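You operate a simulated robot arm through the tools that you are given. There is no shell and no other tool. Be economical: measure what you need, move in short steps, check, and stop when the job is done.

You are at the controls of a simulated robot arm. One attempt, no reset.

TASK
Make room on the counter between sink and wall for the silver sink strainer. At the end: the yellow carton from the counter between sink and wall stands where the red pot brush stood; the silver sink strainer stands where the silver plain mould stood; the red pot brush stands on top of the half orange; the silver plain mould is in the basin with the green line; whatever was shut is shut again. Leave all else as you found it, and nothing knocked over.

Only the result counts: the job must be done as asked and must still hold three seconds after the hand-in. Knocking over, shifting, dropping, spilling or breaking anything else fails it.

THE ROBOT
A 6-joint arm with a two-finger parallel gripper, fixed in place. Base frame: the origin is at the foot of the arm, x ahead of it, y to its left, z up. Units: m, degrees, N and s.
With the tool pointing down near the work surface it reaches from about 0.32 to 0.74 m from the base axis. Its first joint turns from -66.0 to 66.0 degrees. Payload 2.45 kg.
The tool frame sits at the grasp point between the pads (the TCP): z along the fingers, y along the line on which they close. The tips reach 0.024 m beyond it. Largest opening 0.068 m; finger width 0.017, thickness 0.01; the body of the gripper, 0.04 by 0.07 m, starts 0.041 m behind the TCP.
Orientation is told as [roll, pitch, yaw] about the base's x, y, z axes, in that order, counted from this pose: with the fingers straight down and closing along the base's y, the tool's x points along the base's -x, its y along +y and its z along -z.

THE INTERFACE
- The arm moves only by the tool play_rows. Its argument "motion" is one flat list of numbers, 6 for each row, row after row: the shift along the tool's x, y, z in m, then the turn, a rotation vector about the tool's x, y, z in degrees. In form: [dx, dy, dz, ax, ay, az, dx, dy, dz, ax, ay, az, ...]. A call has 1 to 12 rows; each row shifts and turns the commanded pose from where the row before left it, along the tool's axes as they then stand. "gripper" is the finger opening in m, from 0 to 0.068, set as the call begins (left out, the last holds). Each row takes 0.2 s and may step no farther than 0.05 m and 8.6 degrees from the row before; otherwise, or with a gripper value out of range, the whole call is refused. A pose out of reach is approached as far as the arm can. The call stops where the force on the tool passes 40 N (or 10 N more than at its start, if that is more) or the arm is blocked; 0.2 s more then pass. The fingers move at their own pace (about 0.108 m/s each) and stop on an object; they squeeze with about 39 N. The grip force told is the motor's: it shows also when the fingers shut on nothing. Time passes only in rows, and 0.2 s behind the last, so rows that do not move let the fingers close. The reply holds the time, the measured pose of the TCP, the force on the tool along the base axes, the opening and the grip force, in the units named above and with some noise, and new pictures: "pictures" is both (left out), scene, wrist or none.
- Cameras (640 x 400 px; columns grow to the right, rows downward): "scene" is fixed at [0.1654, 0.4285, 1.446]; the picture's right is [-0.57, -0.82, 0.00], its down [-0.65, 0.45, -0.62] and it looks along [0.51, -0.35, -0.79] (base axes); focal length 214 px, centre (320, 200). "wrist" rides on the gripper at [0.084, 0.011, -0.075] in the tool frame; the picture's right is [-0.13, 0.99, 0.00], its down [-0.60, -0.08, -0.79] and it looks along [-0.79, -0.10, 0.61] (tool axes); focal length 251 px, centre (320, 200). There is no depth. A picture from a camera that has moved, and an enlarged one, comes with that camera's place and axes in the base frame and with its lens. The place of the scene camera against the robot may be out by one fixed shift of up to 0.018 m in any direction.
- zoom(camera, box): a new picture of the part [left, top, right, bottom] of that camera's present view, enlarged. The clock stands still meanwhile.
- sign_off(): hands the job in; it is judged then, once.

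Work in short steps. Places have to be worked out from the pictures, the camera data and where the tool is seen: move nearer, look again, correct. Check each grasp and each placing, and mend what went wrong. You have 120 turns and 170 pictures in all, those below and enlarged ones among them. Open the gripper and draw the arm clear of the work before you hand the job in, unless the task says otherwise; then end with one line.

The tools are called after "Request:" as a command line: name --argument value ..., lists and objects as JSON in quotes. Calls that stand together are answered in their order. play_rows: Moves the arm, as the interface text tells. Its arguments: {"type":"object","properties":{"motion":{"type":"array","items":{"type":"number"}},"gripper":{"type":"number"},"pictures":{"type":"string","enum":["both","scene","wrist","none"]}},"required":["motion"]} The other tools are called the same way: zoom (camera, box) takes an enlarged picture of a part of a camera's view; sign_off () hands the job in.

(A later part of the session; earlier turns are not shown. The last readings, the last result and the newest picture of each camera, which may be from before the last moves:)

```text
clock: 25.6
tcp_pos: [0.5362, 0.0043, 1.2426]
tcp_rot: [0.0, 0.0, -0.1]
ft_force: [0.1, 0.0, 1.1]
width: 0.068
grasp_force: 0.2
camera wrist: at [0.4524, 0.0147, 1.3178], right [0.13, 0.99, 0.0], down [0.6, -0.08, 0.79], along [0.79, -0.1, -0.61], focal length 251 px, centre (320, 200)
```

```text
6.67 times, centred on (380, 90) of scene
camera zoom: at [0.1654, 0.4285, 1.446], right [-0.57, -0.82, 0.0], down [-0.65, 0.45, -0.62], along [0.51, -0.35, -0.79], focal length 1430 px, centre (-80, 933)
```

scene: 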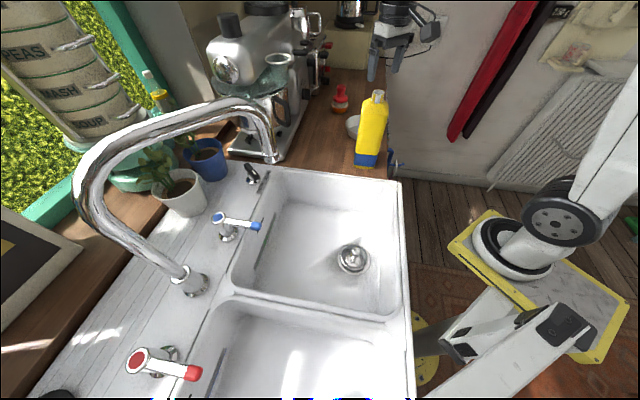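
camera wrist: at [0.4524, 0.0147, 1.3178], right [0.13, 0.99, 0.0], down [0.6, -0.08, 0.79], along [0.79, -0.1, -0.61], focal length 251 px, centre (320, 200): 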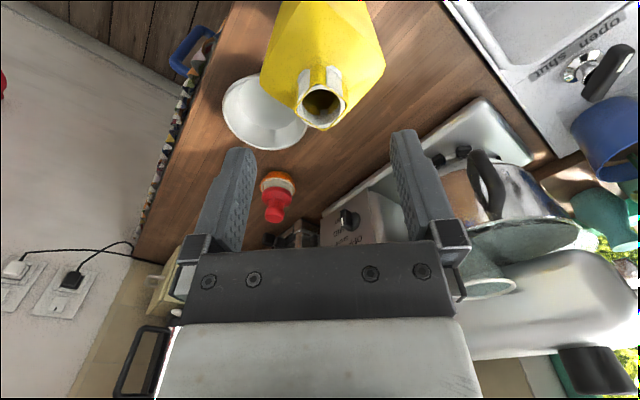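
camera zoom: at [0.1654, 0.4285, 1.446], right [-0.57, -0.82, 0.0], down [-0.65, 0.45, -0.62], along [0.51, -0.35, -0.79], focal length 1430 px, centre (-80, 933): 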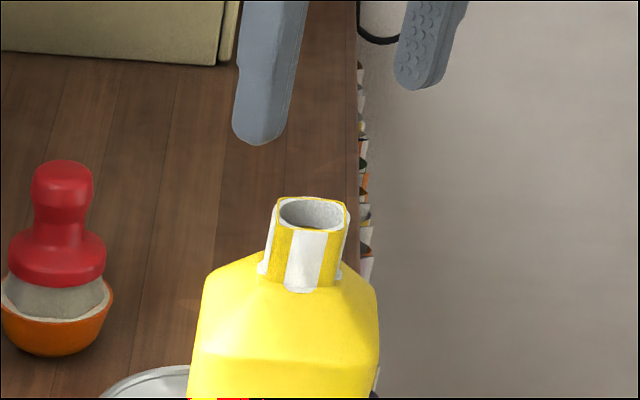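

The neck top is at about (0.536, 0.005, 1.186), right below the TCP. I lower so the tips straddle the neck (TCP z≈1.181).

Request:
play_rows --motion '[0, 0.001, 0.03, 0, 0, 0, 0, 0, 0.0315, 0, 0, 0]' --pictures "wrist"

Request:
zoom --camera "scene" --box '[340, 60, 420, 120]'

```text
clock: 26.2
tcp_pos: [0.5331, 0.0059, 1.1799]
tcp_rot: [0.0, 0.0, 0.1]
ft_force: [-0.1, 0.1, -0.7]
width: 0.068
grasp_force: 0.1
camera wrist: at [0.4504, 0.0161, 1.2557], right [0.13, 0.99, 0.0], down [0.6, -0.08, 0.79], along [0.79, -0.1, -0.61], focal length 251 px, centre (320, 200)
```

wrist: 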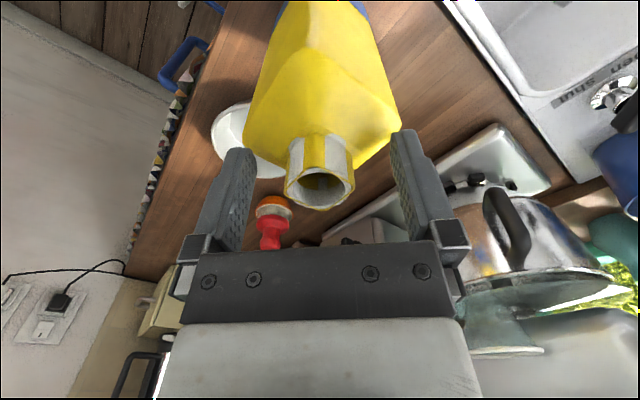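

```text
6.67 times, centred on (380, 90) of scene
camera zoom: at [0.1654, 0.4285, 1.446], right [-0.57, -0.82, 0.0], down [-0.65, 0.45, -0.62], along [0.51, -0.35, -0.79], focal length 1430 px, centre (-80, 933)
```

zoom: 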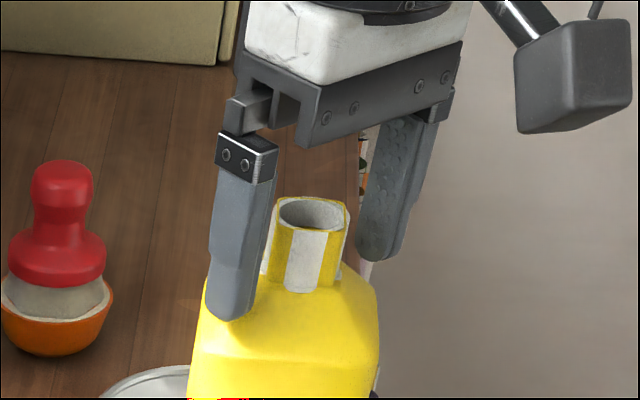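

The neck rim is at TCP level and centred. I close on it.

Request:
play_rows --motion '[0, 0, 0, 0, 0, 0, 0, 0, 0, 0, 0, 0, 0, 0, 0, 0, 0, 0]' --gripper 0.015 --pictures "wrist"

Request:
zoom --camera "scene" --box '[340, 60, 420, 180]'

```text
clock: 27.0
tcp_pos: [0.5345, 0.0063, 1.1842]
tcp_rot: [-0.1, -0.5, 0.0]
ft_force: [0.6, 2.8, 32.5]
width: 0.0277
grasp_force: 38.7
camera wrist: at [0.4506, 0.0165, 1.2584], right [0.13, 0.99, 0.0], down [0.6, -0.08, 0.8], along [0.79, -0.1, -0.6], focal length 251 px, centre (320, 200)
```

wrist: 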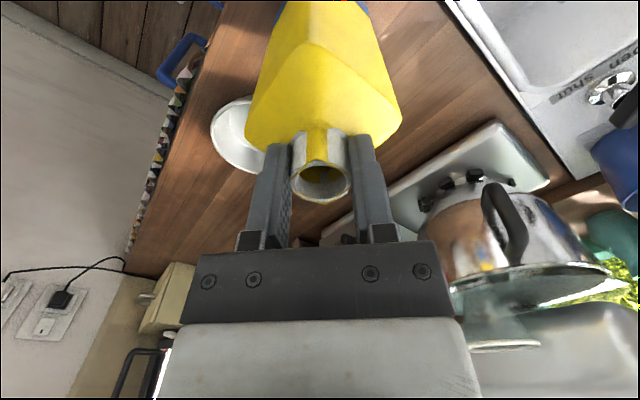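

```text
3.33 times, centred on (380, 120) of scene
camera zoom: at [0.1648, 0.4286, 1.446], right [-0.57, -0.82, 0.0], down [-0.65, 0.45, -0.62], along [0.51, -0.35, -0.79], focal length 715 px, centre (120, 467)
```

zoom: 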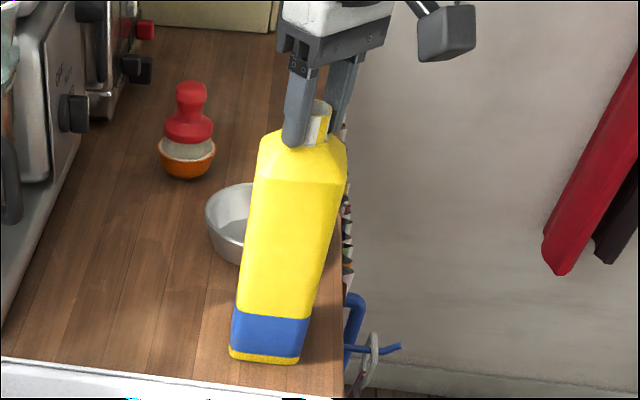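

The tips pressed lightly on the shoulder (32 N up), but the neck is gripped at 27.7 mm. I lift now.

Request:
play_rows --motion '[0, 0, -0.01, 0, 0, 0, 0, 0, -0.03, 0, 0, 0, 0, 0, -0.04, 0, 0, 0]'

```text
clock: 27.8
tcp_pos: [0.5308, 0.0056, 1.2597]
tcp_rot: [0.1, 0.1, -0.2]
ft_force: [0.1, 0.2, -0.3]
width: 0.0275
grasp_force: 39.1
camera wrist: at [0.4487, 0.0173, 1.3362], right [0.13, 0.99, 0.0], down [0.61, -0.08, 0.79], along [0.79, -0.1, -0.61], focal length 251 px, centre (320, 200)
```

scene: 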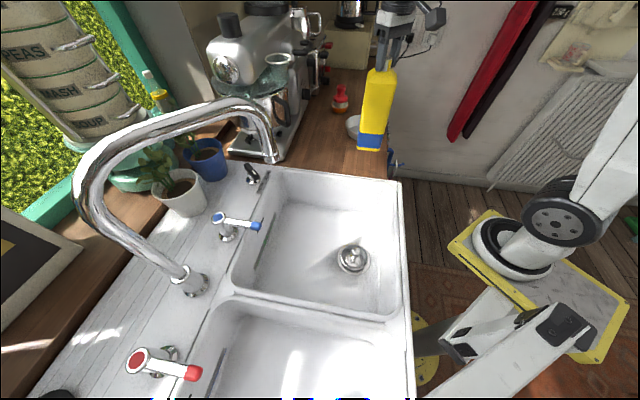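
wrist: 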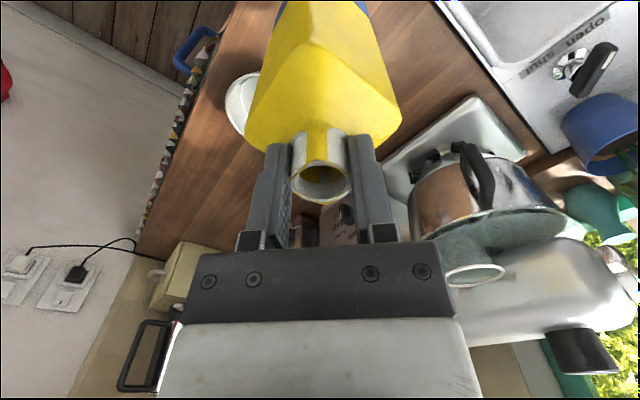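

The carton is up and vertical. I carry it over to the brush's old spot (0.682, 0.083) and lower it partway.

Request:
play_rows --motion '[-0.0378, 0.0193, 0, 0, 0, 0, -0.0378, 0.0193, 0, 0, 0, 0, -0.0378, 0.0193, 0, 0, 0, 0, -0.0378, 0.0193, 0, 0, 0, 0, 0, 0, 0.03, 0, 0, 0, 0, 0, 0.03, 0, 0, 0]'

Request:
zoom --camera "scene" --box '[270, 50, 400, 180]'

```text
clock: 29.2
tcp_pos: [0.6851, 0.0803, 1.2003]
tcp_rot: [0.0, 0.0, -0.1]
ft_force: [-0.4, -0.1, -0.5]
width: 0.0279
grasp_force: 39.2
camera wrist: at [0.6023, 0.0921, 1.2763], right [0.13, 0.99, 0.0], down [0.6, -0.08, 0.79], along [0.79, -0.1, -0.61], focal length 251 px, centre (320, 200)
```

scene: 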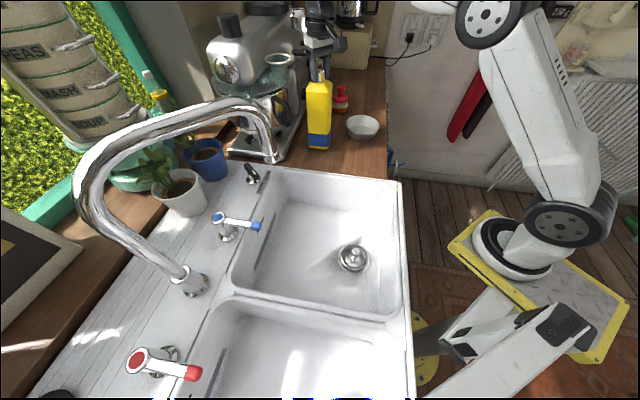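
wrist: 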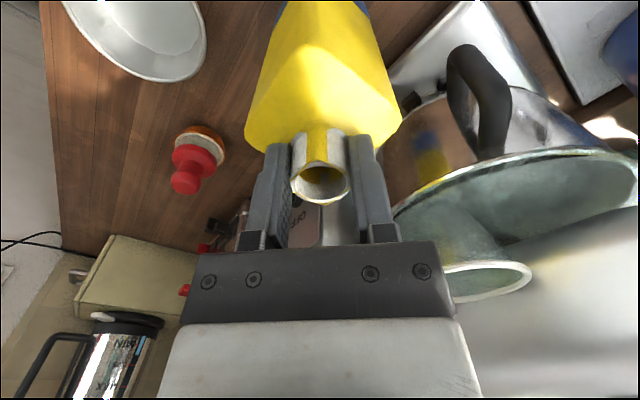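

```text
3.08 times, centred on (335, 115) of scene
camera zoom: at [0.1654, 0.4285, 1.446], right [-0.57, -0.82, 0.0], down [-0.65, 0.45, -0.62], along [0.51, -0.35, -0.79], focal length 660 px, centre (274, 462)
```

zoom: 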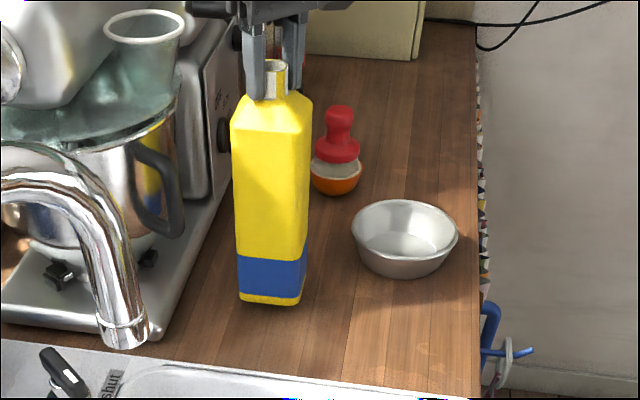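

I lower to near contact and compare the footprint with the brush's original footprint (scene pixel centre ≈ (320.5, 145)).

Request:
play_rows --motion '[0, 0, 0.012, 0, 0, 0]' --pictures "none"

Request:
zoom --camera "scene" --box '[240, 70, 440, 195]'

```text
clock: 29.6
tcp_pos: [0.6849, 0.081, 1.1888]
tcp_rot: [0.0, -0.1, 0.0]
ft_force: [0.5, -0.2, 0.0]
width: 0.0277
grasp_force: 38.9
```

```text
3.20 times, centred on (340, 132) of scene
camera zoom: at [0.1654, 0.4285, 1.446], right [-0.57, -0.82, 0.0], down [-0.65, 0.45, -0.62], along [0.51, -0.35, -0.79], focal length 686 px, centre (256, 416)
```

zoom: 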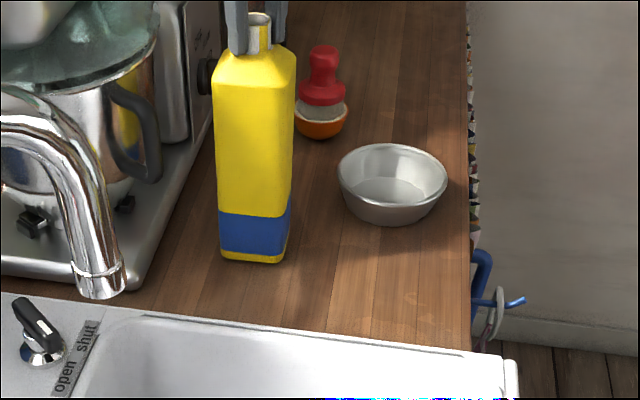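

Working it through, the counter is nearer z≈0.95, putting the brush's original axis near (0.695, 0.075). I shift the carton by (+0.011, −0.007) and lower gently to contact.

Request:
play_rows --motion '[-0.011, -0.007, 0, 0, 0, 0, 0, 0, 0.003, 0, 0, 0]' --pictures "none"

Request:
zoom --camera "scene" --box '[290, 120, 350, 165]'

```text
clock: 30.2
tcp_pos: [0.6962, 0.0739, 1.1868]
tcp_rot: [0.0, 0.0, -0.1]
ft_force: [1.2, -0.2, -0.7]
width: 0.0275
grasp_force: 38.9
```

```text
8.89 times, centred on (320, 142) of scene
camera zoom: at [0.1654, 0.4285, 1.446], right [-0.57, -0.82, 0.0], down [-0.65, 0.45, -0.62], along [0.51, -0.35, -0.79], focal length 1906 px, centre (320, 711)
```

zoom: 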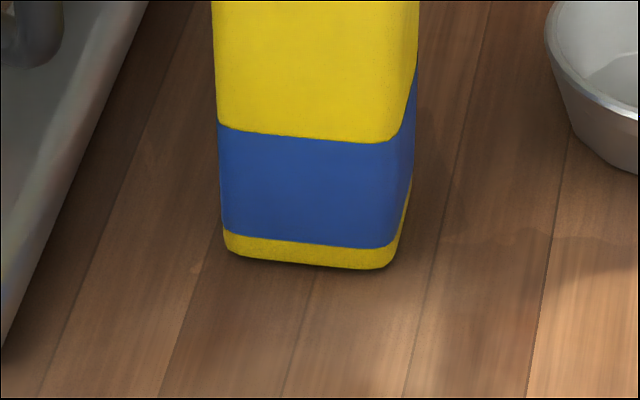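

The footprint centre is now at scene pixel (319.8, 145), matching the brush's. Lower to contact.

Request:
play_rows --motion '[0, 0, 0.002, 0, 0, 0]' --pictures "none"

Request:
play_rows --motion '[0, 0, 0.0015, 0, 0, 0]' --pictures "none"

Request:
play_rows --motion '[0, 0, 0.001, 0, 0, 0]' --pictures "none"

```text
clock: 30.6
tcp_pos: [0.6963, 0.0744, 1.1857]
tcp_rot: [0.0, 0.0, -0.1]
ft_force: [0.4, 0.1, -0.2]
width: 0.0276
grasp_force: 39.3
```

```text
clock: 31.0
tcp_pos: [0.6954, 0.0747, 1.1852]
tcp_rot: [0.0, 0.0, 0.0]
ft_force: [-1.2, 0.9, 3.0]
width: 0.0277
grasp_force: 38.5
```

```text
clock: 31.4
tcp_pos: [0.6965, 0.0751, 1.1836]
tcp_rot: [0.0, -0.1, 0.0]
ft_force: [-2.5, 0.3, 11.9]
width: 0.0277
grasp_force: 38.9
```

Contact (12 N). I release, then rise straight up.

Request:
play_rows --motion '[0, 0, -0.0008, 0, 0, 0, 0, 0, 0, 0, 0, 0]' --gripper 0.068 --pictures "none"

Request:
play_rows --motion '[0, 0, -0.02, 0, 0, 0, 0, 0, -0.04, 0, 0, 0, 0, 0, -0.04, 0, 0, 0]'

```text
clock: 32.0
tcp_pos: [0.6943, 0.0738, 1.183]
tcp_rot: [-0.1, 0.1, 0.0]
ft_force: [-0.8, -0.7, -0.2]
width: 0.068
grasp_force: 0.1
```

```text
clock: 32.8
tcp_pos: [0.696, 0.0754, 1.2823]
tcp_rot: [-0.1, 0.1, -0.1]
ft_force: [-2.1, 0.2, 4.2]
width: 0.0681
grasp_force: 0.0
camera wrist: at [0.6118, 0.0861, 1.3579], right [0.13, 0.99, 0.0], down [0.61, -0.08, 0.79], along [0.78, -0.1, -0.61], focal length 251 px, centre (320, 200)
```

scene: 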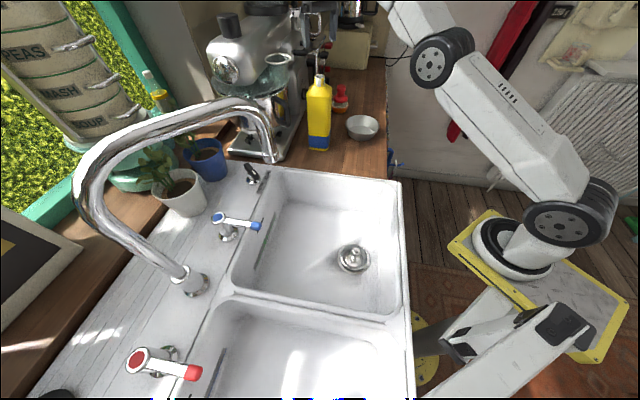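
wrist: 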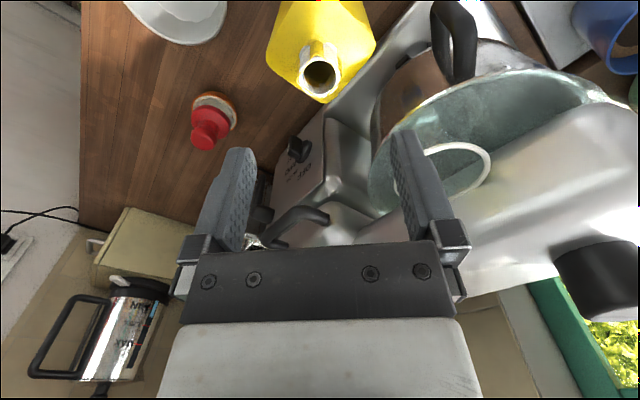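

Carton is standing. A small 4 N force shows; I zoom to check the hand against the mixer before moving.

Request:
zoom --camera "scene" --box '[200, 0, 400, 130]'

```text
3.08 times, centred on (300, 65) of scene
camera zoom: at [0.1646, 0.4284, 1.4461], right [-0.57, -0.82, 0.0], down [-0.65, 0.45, -0.62], along [0.51, -0.35, -0.79], focal length 660 px, centre (382, 615)
```

zoom: 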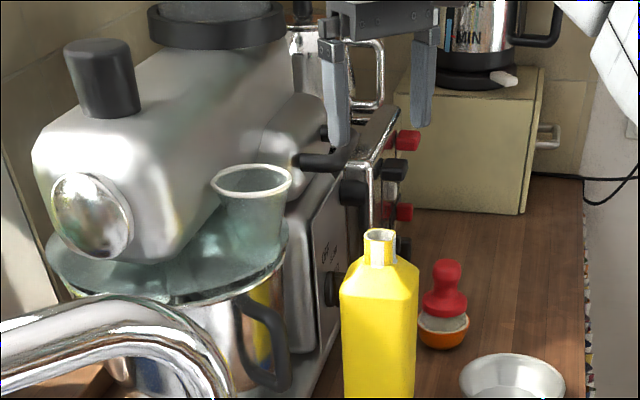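

The fingers are well clear. I retreat to view the mould more closely.

Request:
play_rows --motion '[0.0327, -0.0267, 0, 0, 0, 0, 0.0327, -0.0267, 0, 0, 0, 0, 0.0327, -0.0267, 0, 0, 0, 0, 0.0327, -0.0267, 0, 0, 0, 0, 0.0327, -0.0267, 0, 0, 0, 0, 0.0327, -0.0267, 0, 0, 0, 0, 0, 0, 0.04, 0, 0, 0, 0, 0, 0.04, 0, 0, 0]' --pictures "wrist"

Request:
zoom --camera "scene" --box '[320, 90, 400, 150]'

```text
clock: 34.6
tcp_pos: [0.4995, -0.0838, 1.204]
tcp_rot: [0.0, -0.1, 0.0]
ft_force: [-0.4, -0.4, 0.5]
width: 0.0679
grasp_force: 0.0
out of reach, approached as far as the arm can: row 1
camera wrist: at [0.4161, -0.0724, 1.2794], right [0.13, 0.99, 0.0], down [0.6, -0.08, 0.79], along [0.79, -0.1, -0.61], focal length 251 px, centre (320, 200)
```

wrist: 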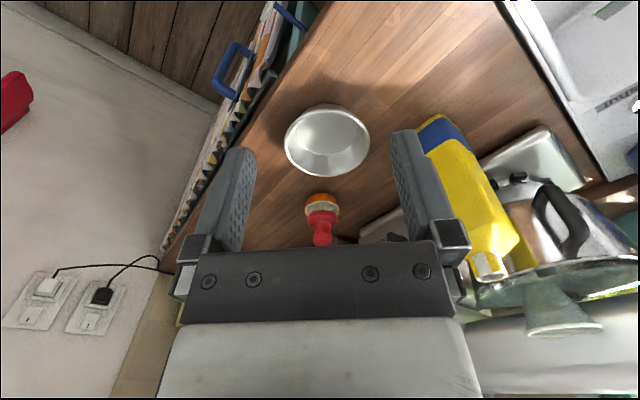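

```text
6.67 times, centred on (360, 120) of scene
camera zoom: at [0.1654, 0.4285, 1.446], right [-0.57, -0.82, 0.0], down [-0.65, 0.45, -0.62], along [0.51, -0.35, -0.79], focal length 1430 px, centre (53, 733)
```

zoom: 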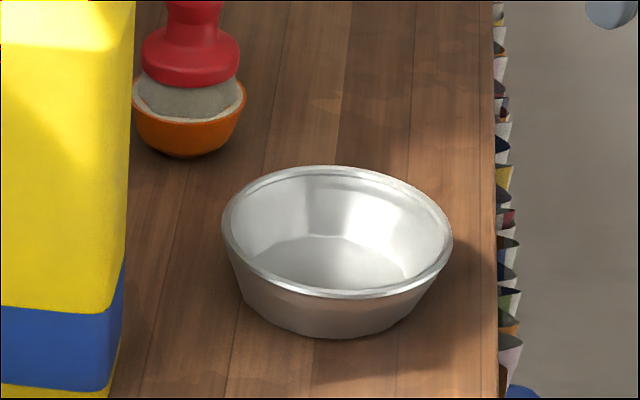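

Mould: rim centre ≈ (0.657, −0.092), Ø≈0.126, height ≈0.037, sloped wall (~23°). I'll grip its robot-side rim with the gripper yawed −90° and leaning back 20° to match the wall; first I turn the hand.

Request:
play_rows --motion '[0, 0, 0, 0, 0, 8.2, 0, 0, 0, 0, 0, 8.2, 0, 0, 0, 0, 0, 8.2, 0, 0, 0, 0, 0, 8.2, 0, 0, 0, 0, 0, 8.2, 0, 0, 0, 0, 0, 8.2, 0, 0, 0, 0, 0, 8.2, 0, 0, 0, 0, 0, 8.2, 0, 0, 0, 0, 0, 8.2, 0, 0, 0, 0, 0, 8.1, 0, 0, 0, 0, 0, 8.1]' --pictures "none"

Request:
play_rows --motion '[0, 0, 0, -7, 0, 0, 0, 0, 0, -7, 0, 0, 0, 0, 0, -6, 0, 0, 0, 0.03, 0, 0, 0, 0]'

```text
clock: 37.0
tcp_pos: [0.4999, -0.0855, 1.2038]
tcp_rot: [0.0, -0.1, -90.2]
ft_force: [-0.6, -0.7, 0.6]
width: 0.0678
grasp_force: 0.0
```

```text
clock: 38.0
tcp_pos: [0.5269, -0.0843, 1.2123]
tcp_rot: [20.0, 0.0, -90.1]
ft_force: [0.9, 0.2, -0.2]
width: 0.068
grasp_force: 0.0
camera wrist: at [0.5128, -0.0014, 1.287], right [0.93, -0.13, 0.34], down [-0.35, -0.6, 0.72], along [0.11, -0.79, -0.61], focal length 251 px, centre (320, 200)
```

scene: 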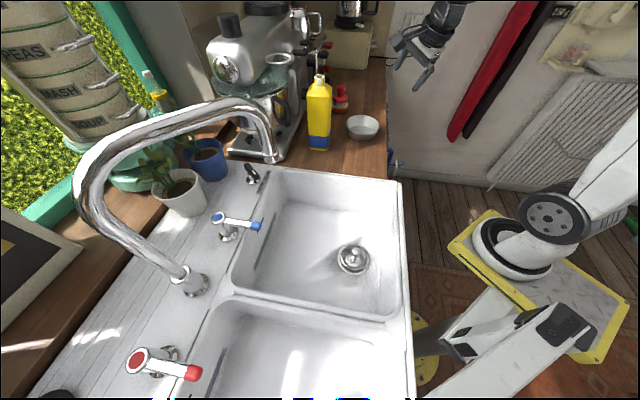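
wrist: 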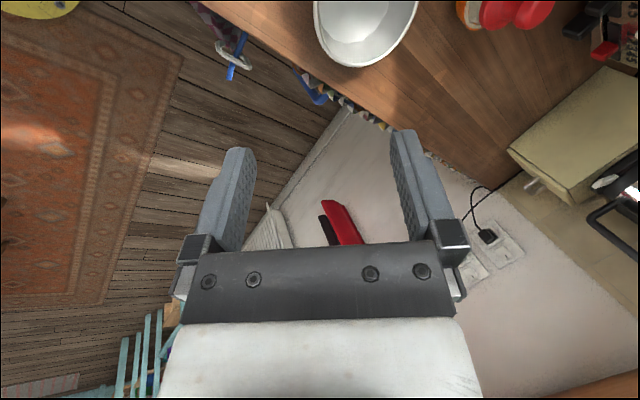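

The mould is in view. I set the opening to 40 mm and hover with the fingers straddling the near rim about 7 cm above it.

Request:
play_rows --motion '[-0.002, 0.0032, 0.0416, 0, 0, 0, -0.002, 0.0032, 0.0416, 0, 0, 0, -0.002, 0.0032, 0.0416, 0, 0, 0, -0.002, 0.0033, 0.0417, 0, 0, 0]' --gripper 0.04

Request:
zoom --camera "scene" --box '[320, 90, 400, 150]'

```text
clock: 39.0
tcp_pos: [0.5999, -0.0967, 1.0608]
tcp_rot: [20.0, 0.1, -90.2]
ft_force: [-0.1, 0.2, 0.5]
width: 0.0396
grasp_force: 0.1
camera wrist: at [0.5857, -0.0125, 1.1364], right [0.93, -0.13, 0.34], down [-0.35, -0.6, 0.72], along [0.11, -0.79, -0.61], focal length 251 px, centre (320, 200)
```

scene: 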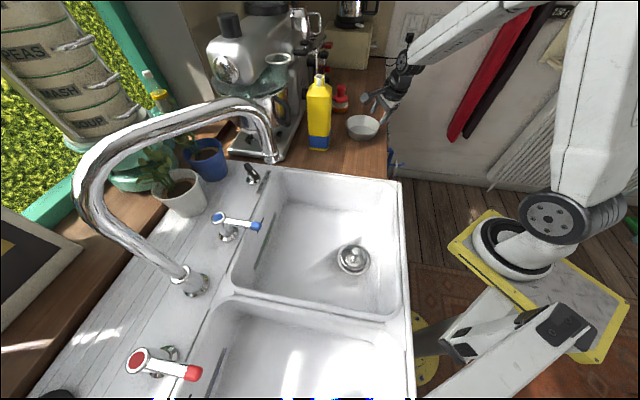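
wrist: 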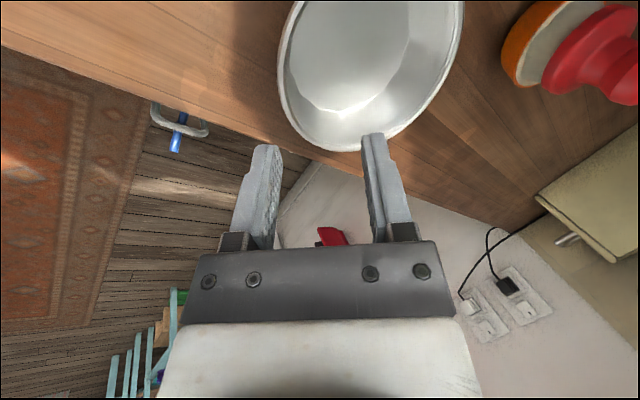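

```text
6.67 times, centred on (360, 120) of scene
camera zoom: at [0.1654, 0.4285, 1.446], right [-0.57, -0.82, 0.0], down [-0.65, 0.45, -0.62], along [0.51, -0.35, -0.79], focal length 1430 px, centre (53, 733)
```

zoom: 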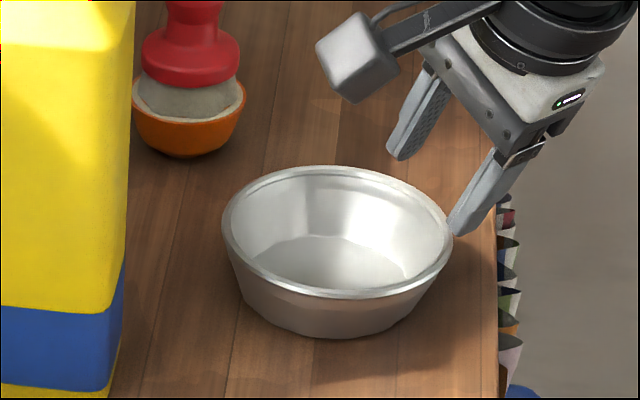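

Refined: mould centre ≈ (0.665, −0.098), rim near point at x≈0.604. I lower onto the rim, stopping 2 cm short to look.

Request:
play_rows --motion '[-0.0005, -0.007, 0.0235, 0, 0, 0, -0.0005, -0.007, 0.0235, 0, 0, 0]' --pictures "wrist"

Request:
zoom --camera "scene" --box '[330, 90, 400, 145]'

```text
clock: 39.6
tcp_pos: [0.5992, -0.0945, 1.0132]
tcp_rot: [19.9, -0.1, -89.9]
ft_force: [-0.6, -0.5, 0.9]
width: 0.0401
grasp_force: 0.1
camera wrist: at [0.5854, -0.0113, 1.0877], right [0.93, -0.13, 0.34], down [-0.35, -0.6, 0.72], along [0.11, -0.79, -0.61], focal length 251 px, centre (320, 200)
```

wrist: 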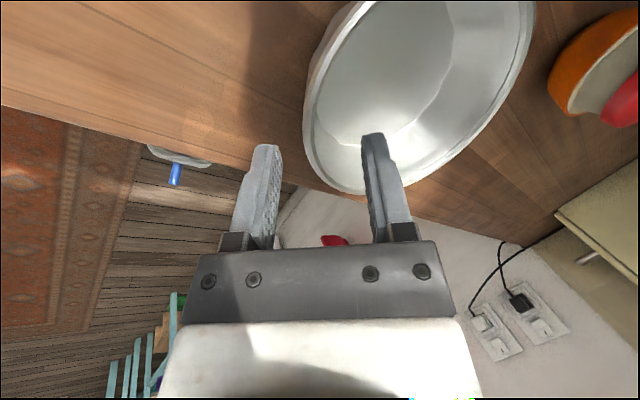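

```text
7.27 times, centred on (365, 118) of scene
camera zoom: at [0.1654, 0.4285, 1.446], right [-0.57, -0.82, 0.0], down [-0.65, 0.45, -0.62], along [0.51, -0.35, -0.79], focal length 1560 px, centre (-7, 800)
```

zoom: 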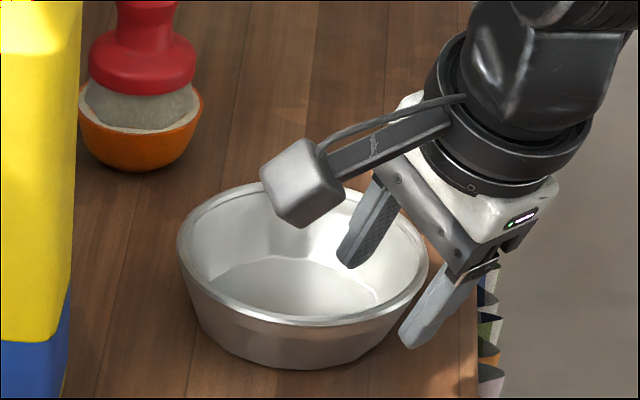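

Fingers straddle the rim. I lower the last 2 cm and close.

Request:
play_rows --motion '[-0.001, -0.0017, 0.0105, 0, 0, 0, -0.001, -0.0017, 0.0105, 0, 0, 0]' --pictures "wrist"

Request:
zoom --camera "scene" --box '[330, 90, 400, 145]'

```text
clock: 40.2
tcp_pos: [0.604, -0.0976, 0.992]
tcp_rot: [20.0, -0.1, -90.0]
ft_force: [-0.7, 0.0, -0.6]
width: 0.04
grasp_force: 0.1
camera wrist: at [0.5883, -0.0144, 1.0662], right [0.93, -0.13, 0.34], down [-0.35, -0.6, 0.72], along [0.11, -0.79, -0.61], focal length 251 px, centre (320, 200)
```

wrist: 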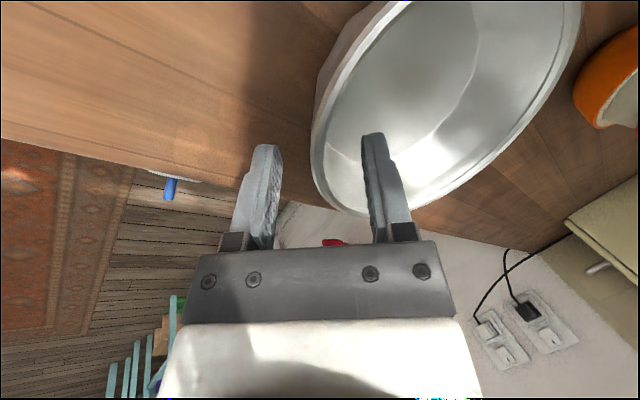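

```text
7.27 times, centred on (365, 118) of scene
camera zoom: at [0.1654, 0.4285, 1.446], right [-0.57, -0.82, 0.0], down [-0.65, 0.45, -0.62], along [0.51, -0.35, -0.79], focal length 1560 px, centre (-7, 800)
```

zoom: 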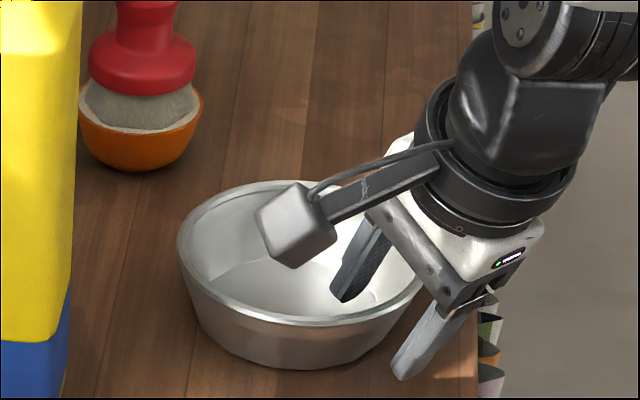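

Request:
play_rows --motion '[0, 0, 0, 0, 0, 0, 0, 0, 0, 0, 0, 0, 0, 0, 0, 0, 0, 0]' --gripper 0.0 --pictures "wrist"

Request:
zoom --camera "scene" --box '[330, 90, 400, 145]'

```text
clock: 41.0
tcp_pos: [0.6023, -0.0969, 0.9913]
tcp_rot: [20.0, 0.0, -90.1]
ft_force: [0.3, 0.6, 2.0]
width: 0.0106
grasp_force: 31.1
camera wrist: at [0.5884, -0.0144, 1.0665], right [0.93, -0.13, 0.34], down [-0.35, -0.6, 0.72], along [0.11, -0.79, -0.61], focal length 251 px, centre (320, 200)
```

wrist: 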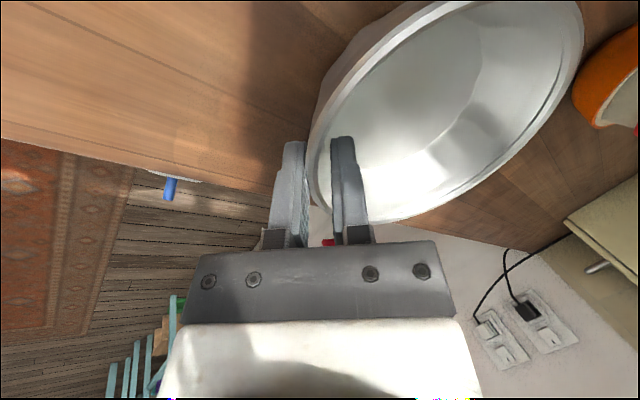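

```text
7.27 times, centred on (365, 118) of scene
camera zoom: at [0.1653, 0.4285, 1.446], right [-0.57, -0.82, 0.0], down [-0.65, 0.45, -0.62], along [0.51, -0.35, -0.79], focal length 1560 px, centre (-7, 800)
```

zoom: 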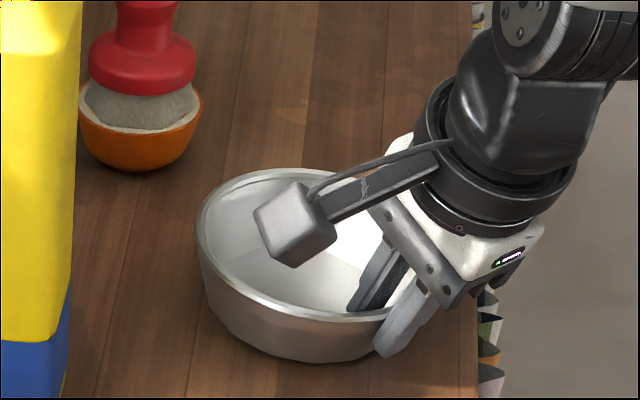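

The mould shifted slightly while being squeezed. I let it settle and check.

Request:
play_rows --motion '[0, 0, 0, 0, 0, 0, 0, 0, 0, 0, 0, 0]' --pictures "none"

Request:
play_rows --motion '[0, -0.0068, -0.0188, 0, 0, 0, 0, 0.0137, -0.0376, 0, 0, 0]' --pictures "wrist"

Request:
zoom --camera "scene" --box '[320, 75, 400, 145]'

```text
clock: 41.6
tcp_pos: [0.6042, -0.0986, 0.9919]
tcp_rot: [19.9, 0.0, -90.2]
ft_force: [0.1, 0.2, 0.8]
width: 0.0106
grasp_force: 31.9
```

```text
clock: 42.2
tcp_pos: [0.5901, -0.0982, 1.0489]
tcp_rot: [20.0, 0.0, -90.1]
ft_force: [-1.1, -0.5, -0.7]
width: 0.0102
grasp_force: 31.3
camera wrist: at [0.5758, -0.0149, 1.1232], right [0.93, -0.13, 0.34], down [-0.35, -0.6, 0.72], along [0.11, -0.79, -0.61], focal length 251 px, centre (320, 200)
```

wrist: 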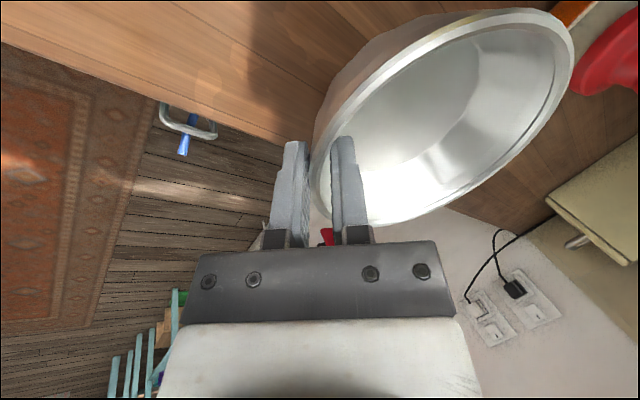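

```text
5.71 times, centred on (360, 110) of scene
camera zoom: at [0.1654, 0.4285, 1.446], right [-0.57, -0.82, 0.0], down [-0.65, 0.45, -0.62], along [0.51, -0.35, -0.79], focal length 1226 px, centre (91, 714)
```

zoom: 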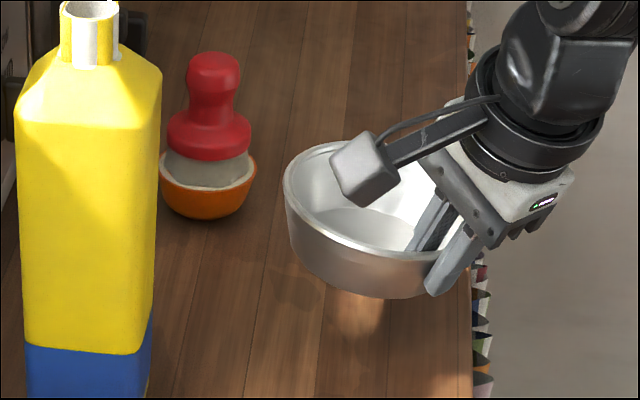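

Request:
zoom --camera "scene" --box '[345, 90, 385, 130]'

Request:
zoom --camera "wrist" --box '[260, 0, 600, 250]'

```text
10.00 times, centred on (365, 110) of scene
camera zoom: at [0.1654, 0.4285, 1.446], right [-0.57, -0.82, 0.0], down [-0.65, 0.45, -0.62], along [0.51, -0.35, -0.79], focal length 2145 px, centre (-130, 1100)
```

zoom: 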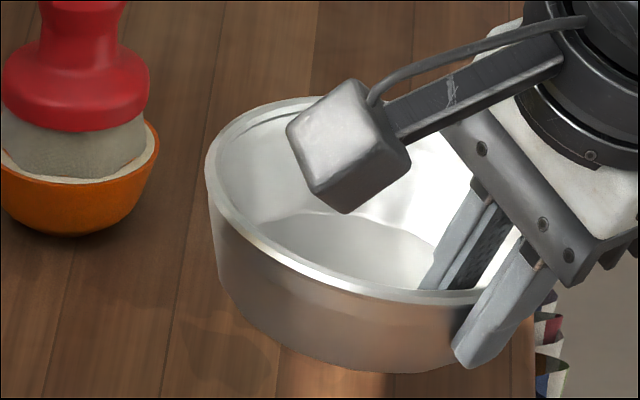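

```text
1.60 times, centred on (430, 125) of wrist
camera zoom: at [0.5758, -0.0149, 1.1232], right [0.93, -0.13, 0.34], down [-0.35, -0.6, 0.72], along [0.11, -0.79, -0.61], focal length 402 px, centre (144, 320)
```

zoom: 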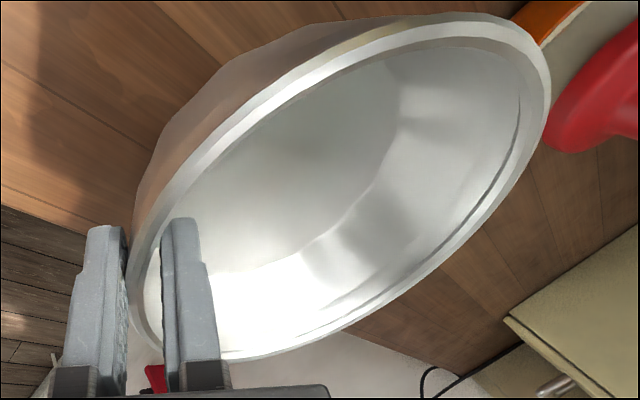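

The mould hangs ~9° tilted with its far side up; I reduce the hand tilt by 9° to level it and lift high, then check.

Request:
play_rows --motion '[0, 0.0137, -0.0376, 0, 0, 0, 0, 0.0137, -0.0376, 0, 0, 0, 0, 0.0137, -0.0376, 0, 0, 0, 0, 0.0137, -0.0376, 0, 0, 0, 0, 0.0137, -0.0376, 0, 0, 0, 0, 0, 0, 4.5, 0, 0, 0, 0, 0, 4.5, 0, 0]' --pictures "wrist"

Request:
zoom --camera "scene" --box '[340, 20, 440, 120]'

```text
clock: 43.8
tcp_pos: [0.5905, -0.0956, 1.2463]
tcp_rot: [10.9, 0.0, -90.1]
ft_force: [0.3, 0.1, -1.6]
width: 0.01
grasp_force: 31.2
camera wrist: at [0.5878, -0.0125, 1.3223], right [0.97, -0.13, 0.19], down [-0.23, -0.6, 0.76], along [0.01, -0.79, -0.62], focal length 251 px, centre (320, 200)
```

wrist: 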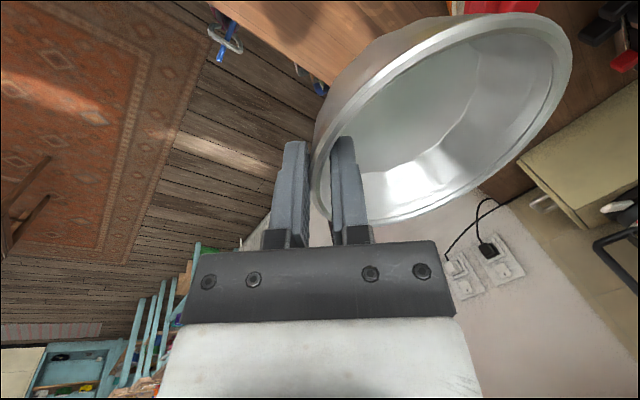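

```text
4.00 times, centred on (390, 70) of scene
camera zoom: at [0.1654, 0.4285, 1.446], right [-0.57, -0.82, 0.0], down [-0.65, 0.45, -0.62], along [0.51, -0.35, -0.79], focal length 858 px, centre (40, 720)
```

zoom: 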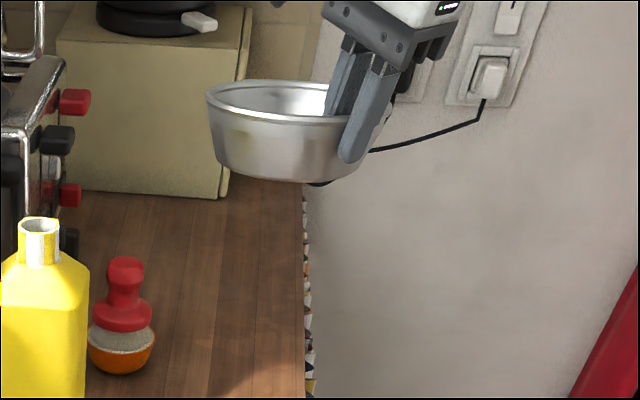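

The mould is now about level. I carry it over the basin at this height.

Request:
play_rows --motion '[0.0348, -0.0241, -0.0047, 0, 0, 0, 0.0348, -0.0241, -0.0047, 0, 0, 0, 0.0348, -0.0241, -0.0047, 0, 0, 0, 0.0348, -0.0241, -0.0047, 0, 0, 0, 0.0348, -0.0241, -0.0047, 0, 0, 0, 0.0348, -0.0241, -0.0047, 0, 0, 0, 0.0348, -0.0241, -0.0047, 0, 0, 0, 0.0348, -0.0241, -0.0047, 0, 0, 0]'

```text
clock: 45.6
tcp_pos: [0.3962, 0.1811, 1.2463]
tcp_rot: [10.9, -0.1, -90.1]
ft_force: [0.1, 0.0, -1.7]
width: 0.0103
grasp_force: 31.4
camera wrist: at [0.3937, 0.2639, 1.3222], right [0.97, -0.13, 0.19], down [-0.23, -0.6, 0.76], along [0.01, -0.79, -0.62], focal length 251 px, centre (320, 200)
```

scene: 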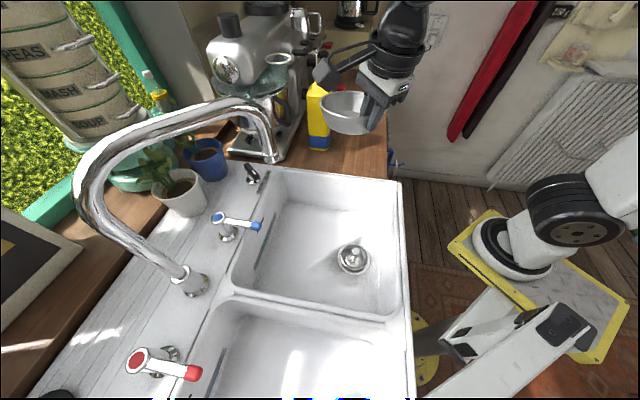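
wrist: 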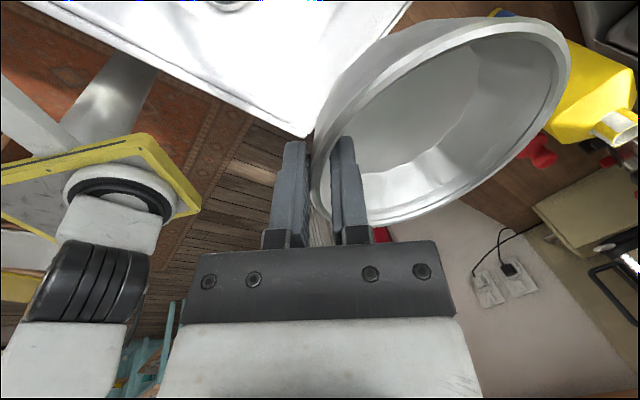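

Over the basin, clear of the spout. I descend in two stages.

Request:
play_rows --motion '[0, -0.008, 0.0409, 0, 0, 0, 0, -0.008, 0.0409, 0, 0, 0, 0, -0.008, 0.0409, 0, 0, 0, 0, -0.008, 0.0409, 0, 0, 0, 0, -0.008, 0.0409, 0, 0, 0, 0, -0.008, 0.0409, 0, 0, 0]'

```text
clock: 47.0
tcp_pos: [0.3948, 0.1837, 0.9929]
tcp_rot: [11.0, 0.0, -90.1]
ft_force: [-0.5, -0.6, -1.3]
width: 0.0098
grasp_force: 31.2
camera wrist: at [0.3929, 0.2668, 1.0692], right [0.97, -0.13, 0.19], down [-0.23, -0.6, 0.76], along [0.01, -0.79, -0.62], focal length 251 px, centre (320, 200)
```

scene: 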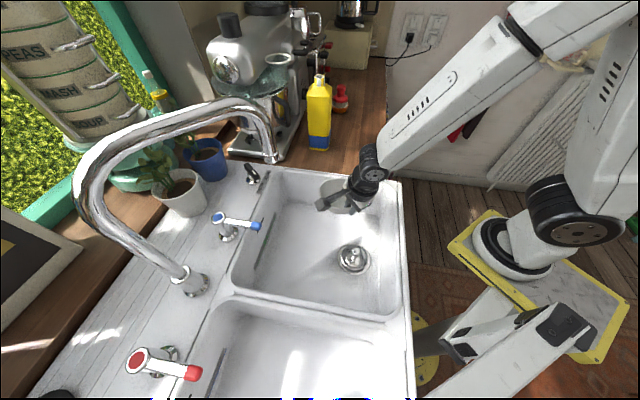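
wrist: 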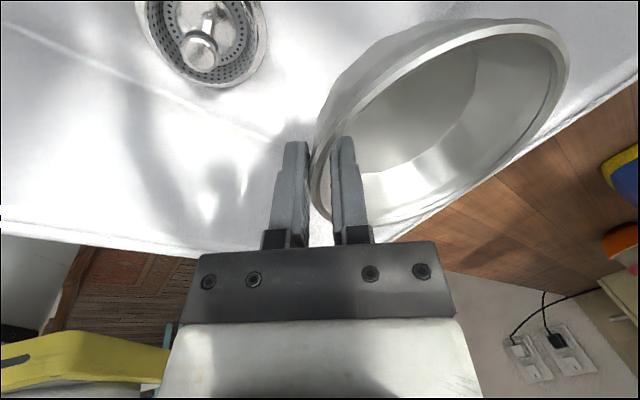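

Clear so far. I shift slightly away from the wall side and descend to z≈0.865.

Request:
play_rows --motion '[0.003, -0.0062, 0.0319, 0, 0, 0, 0.003, -0.0062, 0.0319, 0, 0, 0, 0.003, -0.0062, 0.0319, 0, 0, 0, 0.003, -0.0062, 0.0319, 0, 0, 0]'

Request:
zoom --camera "scene" --box '[260, 150, 420, 300]'

```text
clock: 48.0
tcp_pos: [0.4102, 0.2037, 0.8826]
tcp_rot: [10.2, 0.0, -89.8]
ft_force: [0.4, 0.1, -1.2]
width: 0.0101
grasp_force: 31.0
out of reach, approached as far as the arm can: row 3, 4
camera wrist: at [0.4078, 0.2864, 0.9607], right [0.98, -0.13, 0.18], down [-0.22, -0.6, 0.77], along [0.01, -0.79, -0.62], focal length 251 px, centre (320, 200)
```

scene: 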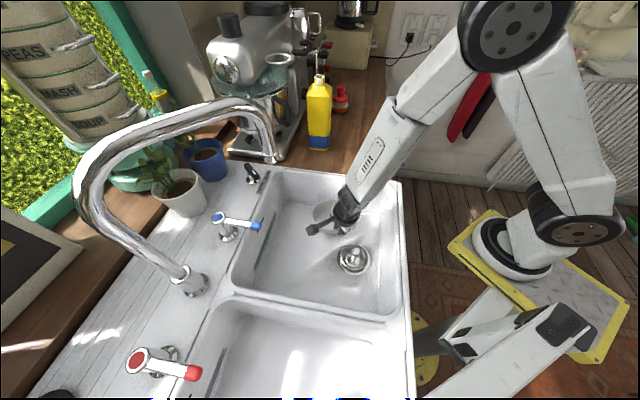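
wrist: 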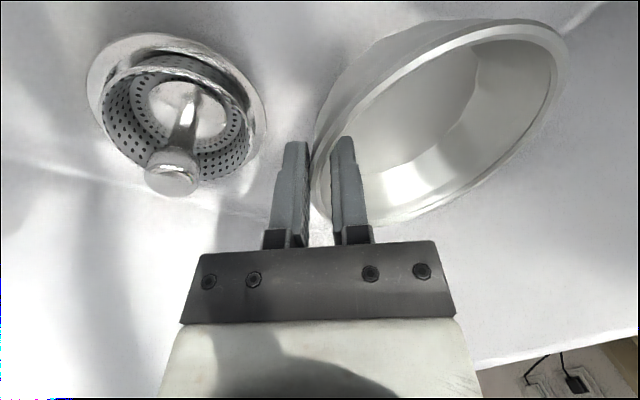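

```text
2.67 times, centred on (340, 225) of scene
camera zoom: at [0.1654, 0.4285, 1.446], right [-0.57, -0.82, 0.0], down [-0.65, 0.45, -0.62], along [0.51, -0.35, -0.79], focal length 572 px, centre (267, 133)
```

zoom: 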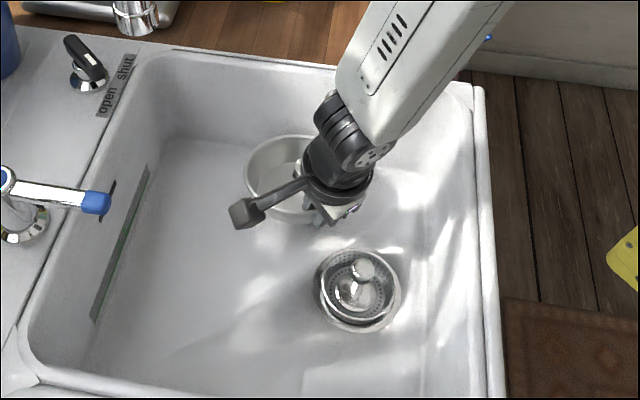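

The arm hit a reach limit with the hand facing sideways. I raise a bit, yaw the hand +26° so it leans radially toward the base, and try descending again.

Request:
play_rows --motion '[0, 0.0054, -0.0295, 0, 0, 0, 0, 0, 0, 0, 1.2, -6.4, 0, 0, 0, 0, 1.2, -6.4, 0, 0, 0, 0, 1.2, -6.4, 0, 0, 0, 0, 1.2, -6.4, 0, -0.0054, 0.0295, 0, 0, 0, 0, -0.0036, 0.0197, 0, 0, 0]'

```text
clock: 49.6
tcp_pos: [0.4116, 0.2021, 0.8673]
tcp_rot: [10.7, 0.2, -65.6]
ft_force: [0.4, 0.8, -2.0]
width: 0.01
grasp_force: 31.4
camera wrist: at [0.375, 0.2758, 0.943], right [0.94, 0.28, 0.18], down [0.05, -0.64, 0.76], along [0.33, -0.71, -0.62], focal length 251 px, centre (320, 200)
```

scene: 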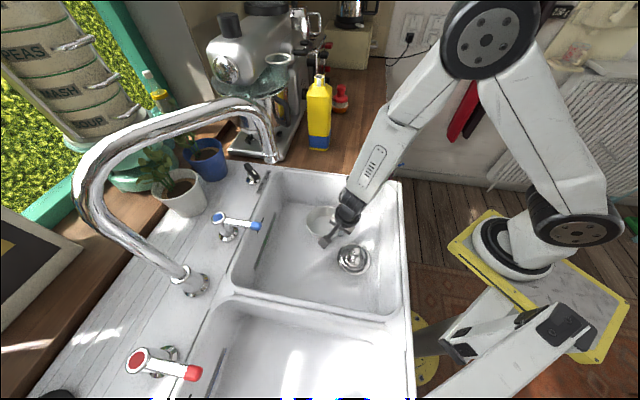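
wrist: 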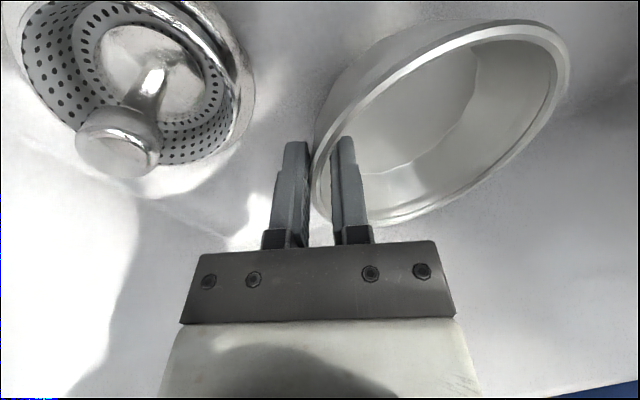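

That works. I continue down in small steps until contact.

Request:
play_rows --motion '[0, -0.0018, 0.0098, 0, 0, 0, 0, -0.0018, 0.0098, 0, 0, 0]' --pictures "none"

Request:
play_rows --motion '[0, -0.0009, 0.0049, 0, 0, 0]'

```text
clock: 50.2
tcp_pos: [0.4196, 0.2049, 0.8537]
tcp_rot: [10.6, -0.1, -64.0]
ft_force: [0.4, -0.8, -0.9]
width: 0.0101
grasp_force: 31.4
out of reach, approached as far as the arm can: row 1, 2
```

```text
clock: 50.6
tcp_pos: [0.4227, 0.2068, 0.8518]
tcp_rot: [10.6, -0.3, -64.0]
ft_force: [-1.4, -1.7, 4.9]
width: 0.0103
grasp_force: 31.2
out of reach, approached as far as the arm can: row 1
camera wrist: at [0.3834, 0.2809, 0.9272], right [0.93, 0.31, 0.18], down [0.06, -0.64, 0.77], along [0.36, -0.7, -0.61], focal length 251 px, centre (320, 200)
```

scene: 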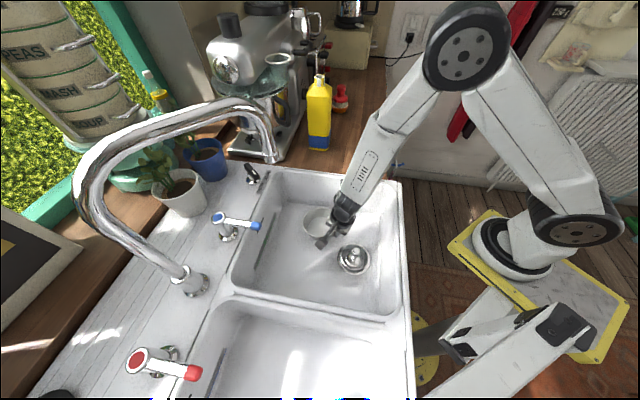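
wrist: 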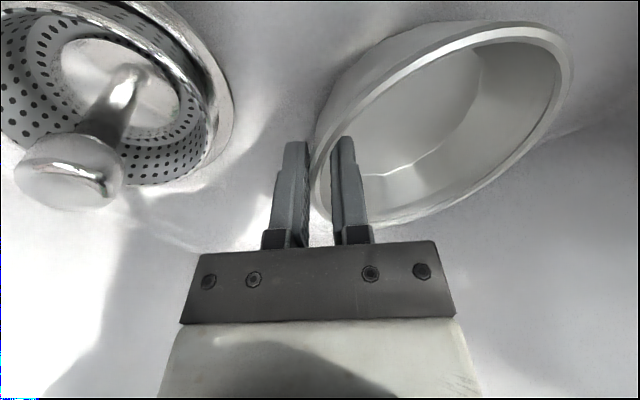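

No firm contact yet, and the arm is at a limit here. I move the mould ~4 cm further out, where reach should be better, and lower again.

Request:
play_rows --motion '[0, 0.0209, -0.0023, 0, 0, 0, 0, 0.0209, -0.0023, 0, 0, 0, 0, -0.0018, 0.0098, 0, 0, 0, 0, -0.0018, 0.0098, 0, 0, 0]'

```text
clock: 51.6
tcp_pos: [0.4534, 0.2216, 0.8408]
tcp_rot: [11.2, -0.1, -64.1]
ft_force: [-3.6, 1.9, 18.2]
width: 0.0112
grasp_force: 31.8
out of reach, approached as far as the arm can: row 1
camera wrist: at [0.4133, 0.2953, 0.9175], right [0.93, 0.31, 0.19], down [0.06, -0.64, 0.76], along [0.36, -0.7, -0.62], focal length 251 px, centre (320, 200)
```

scene: 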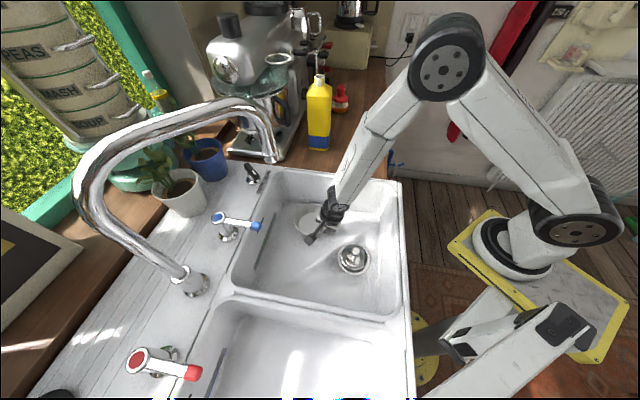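
wrist: 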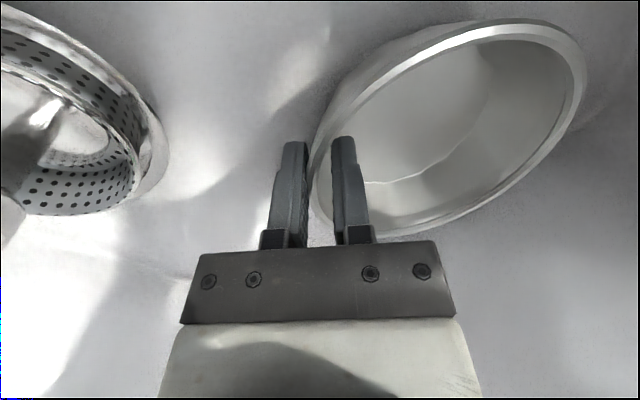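

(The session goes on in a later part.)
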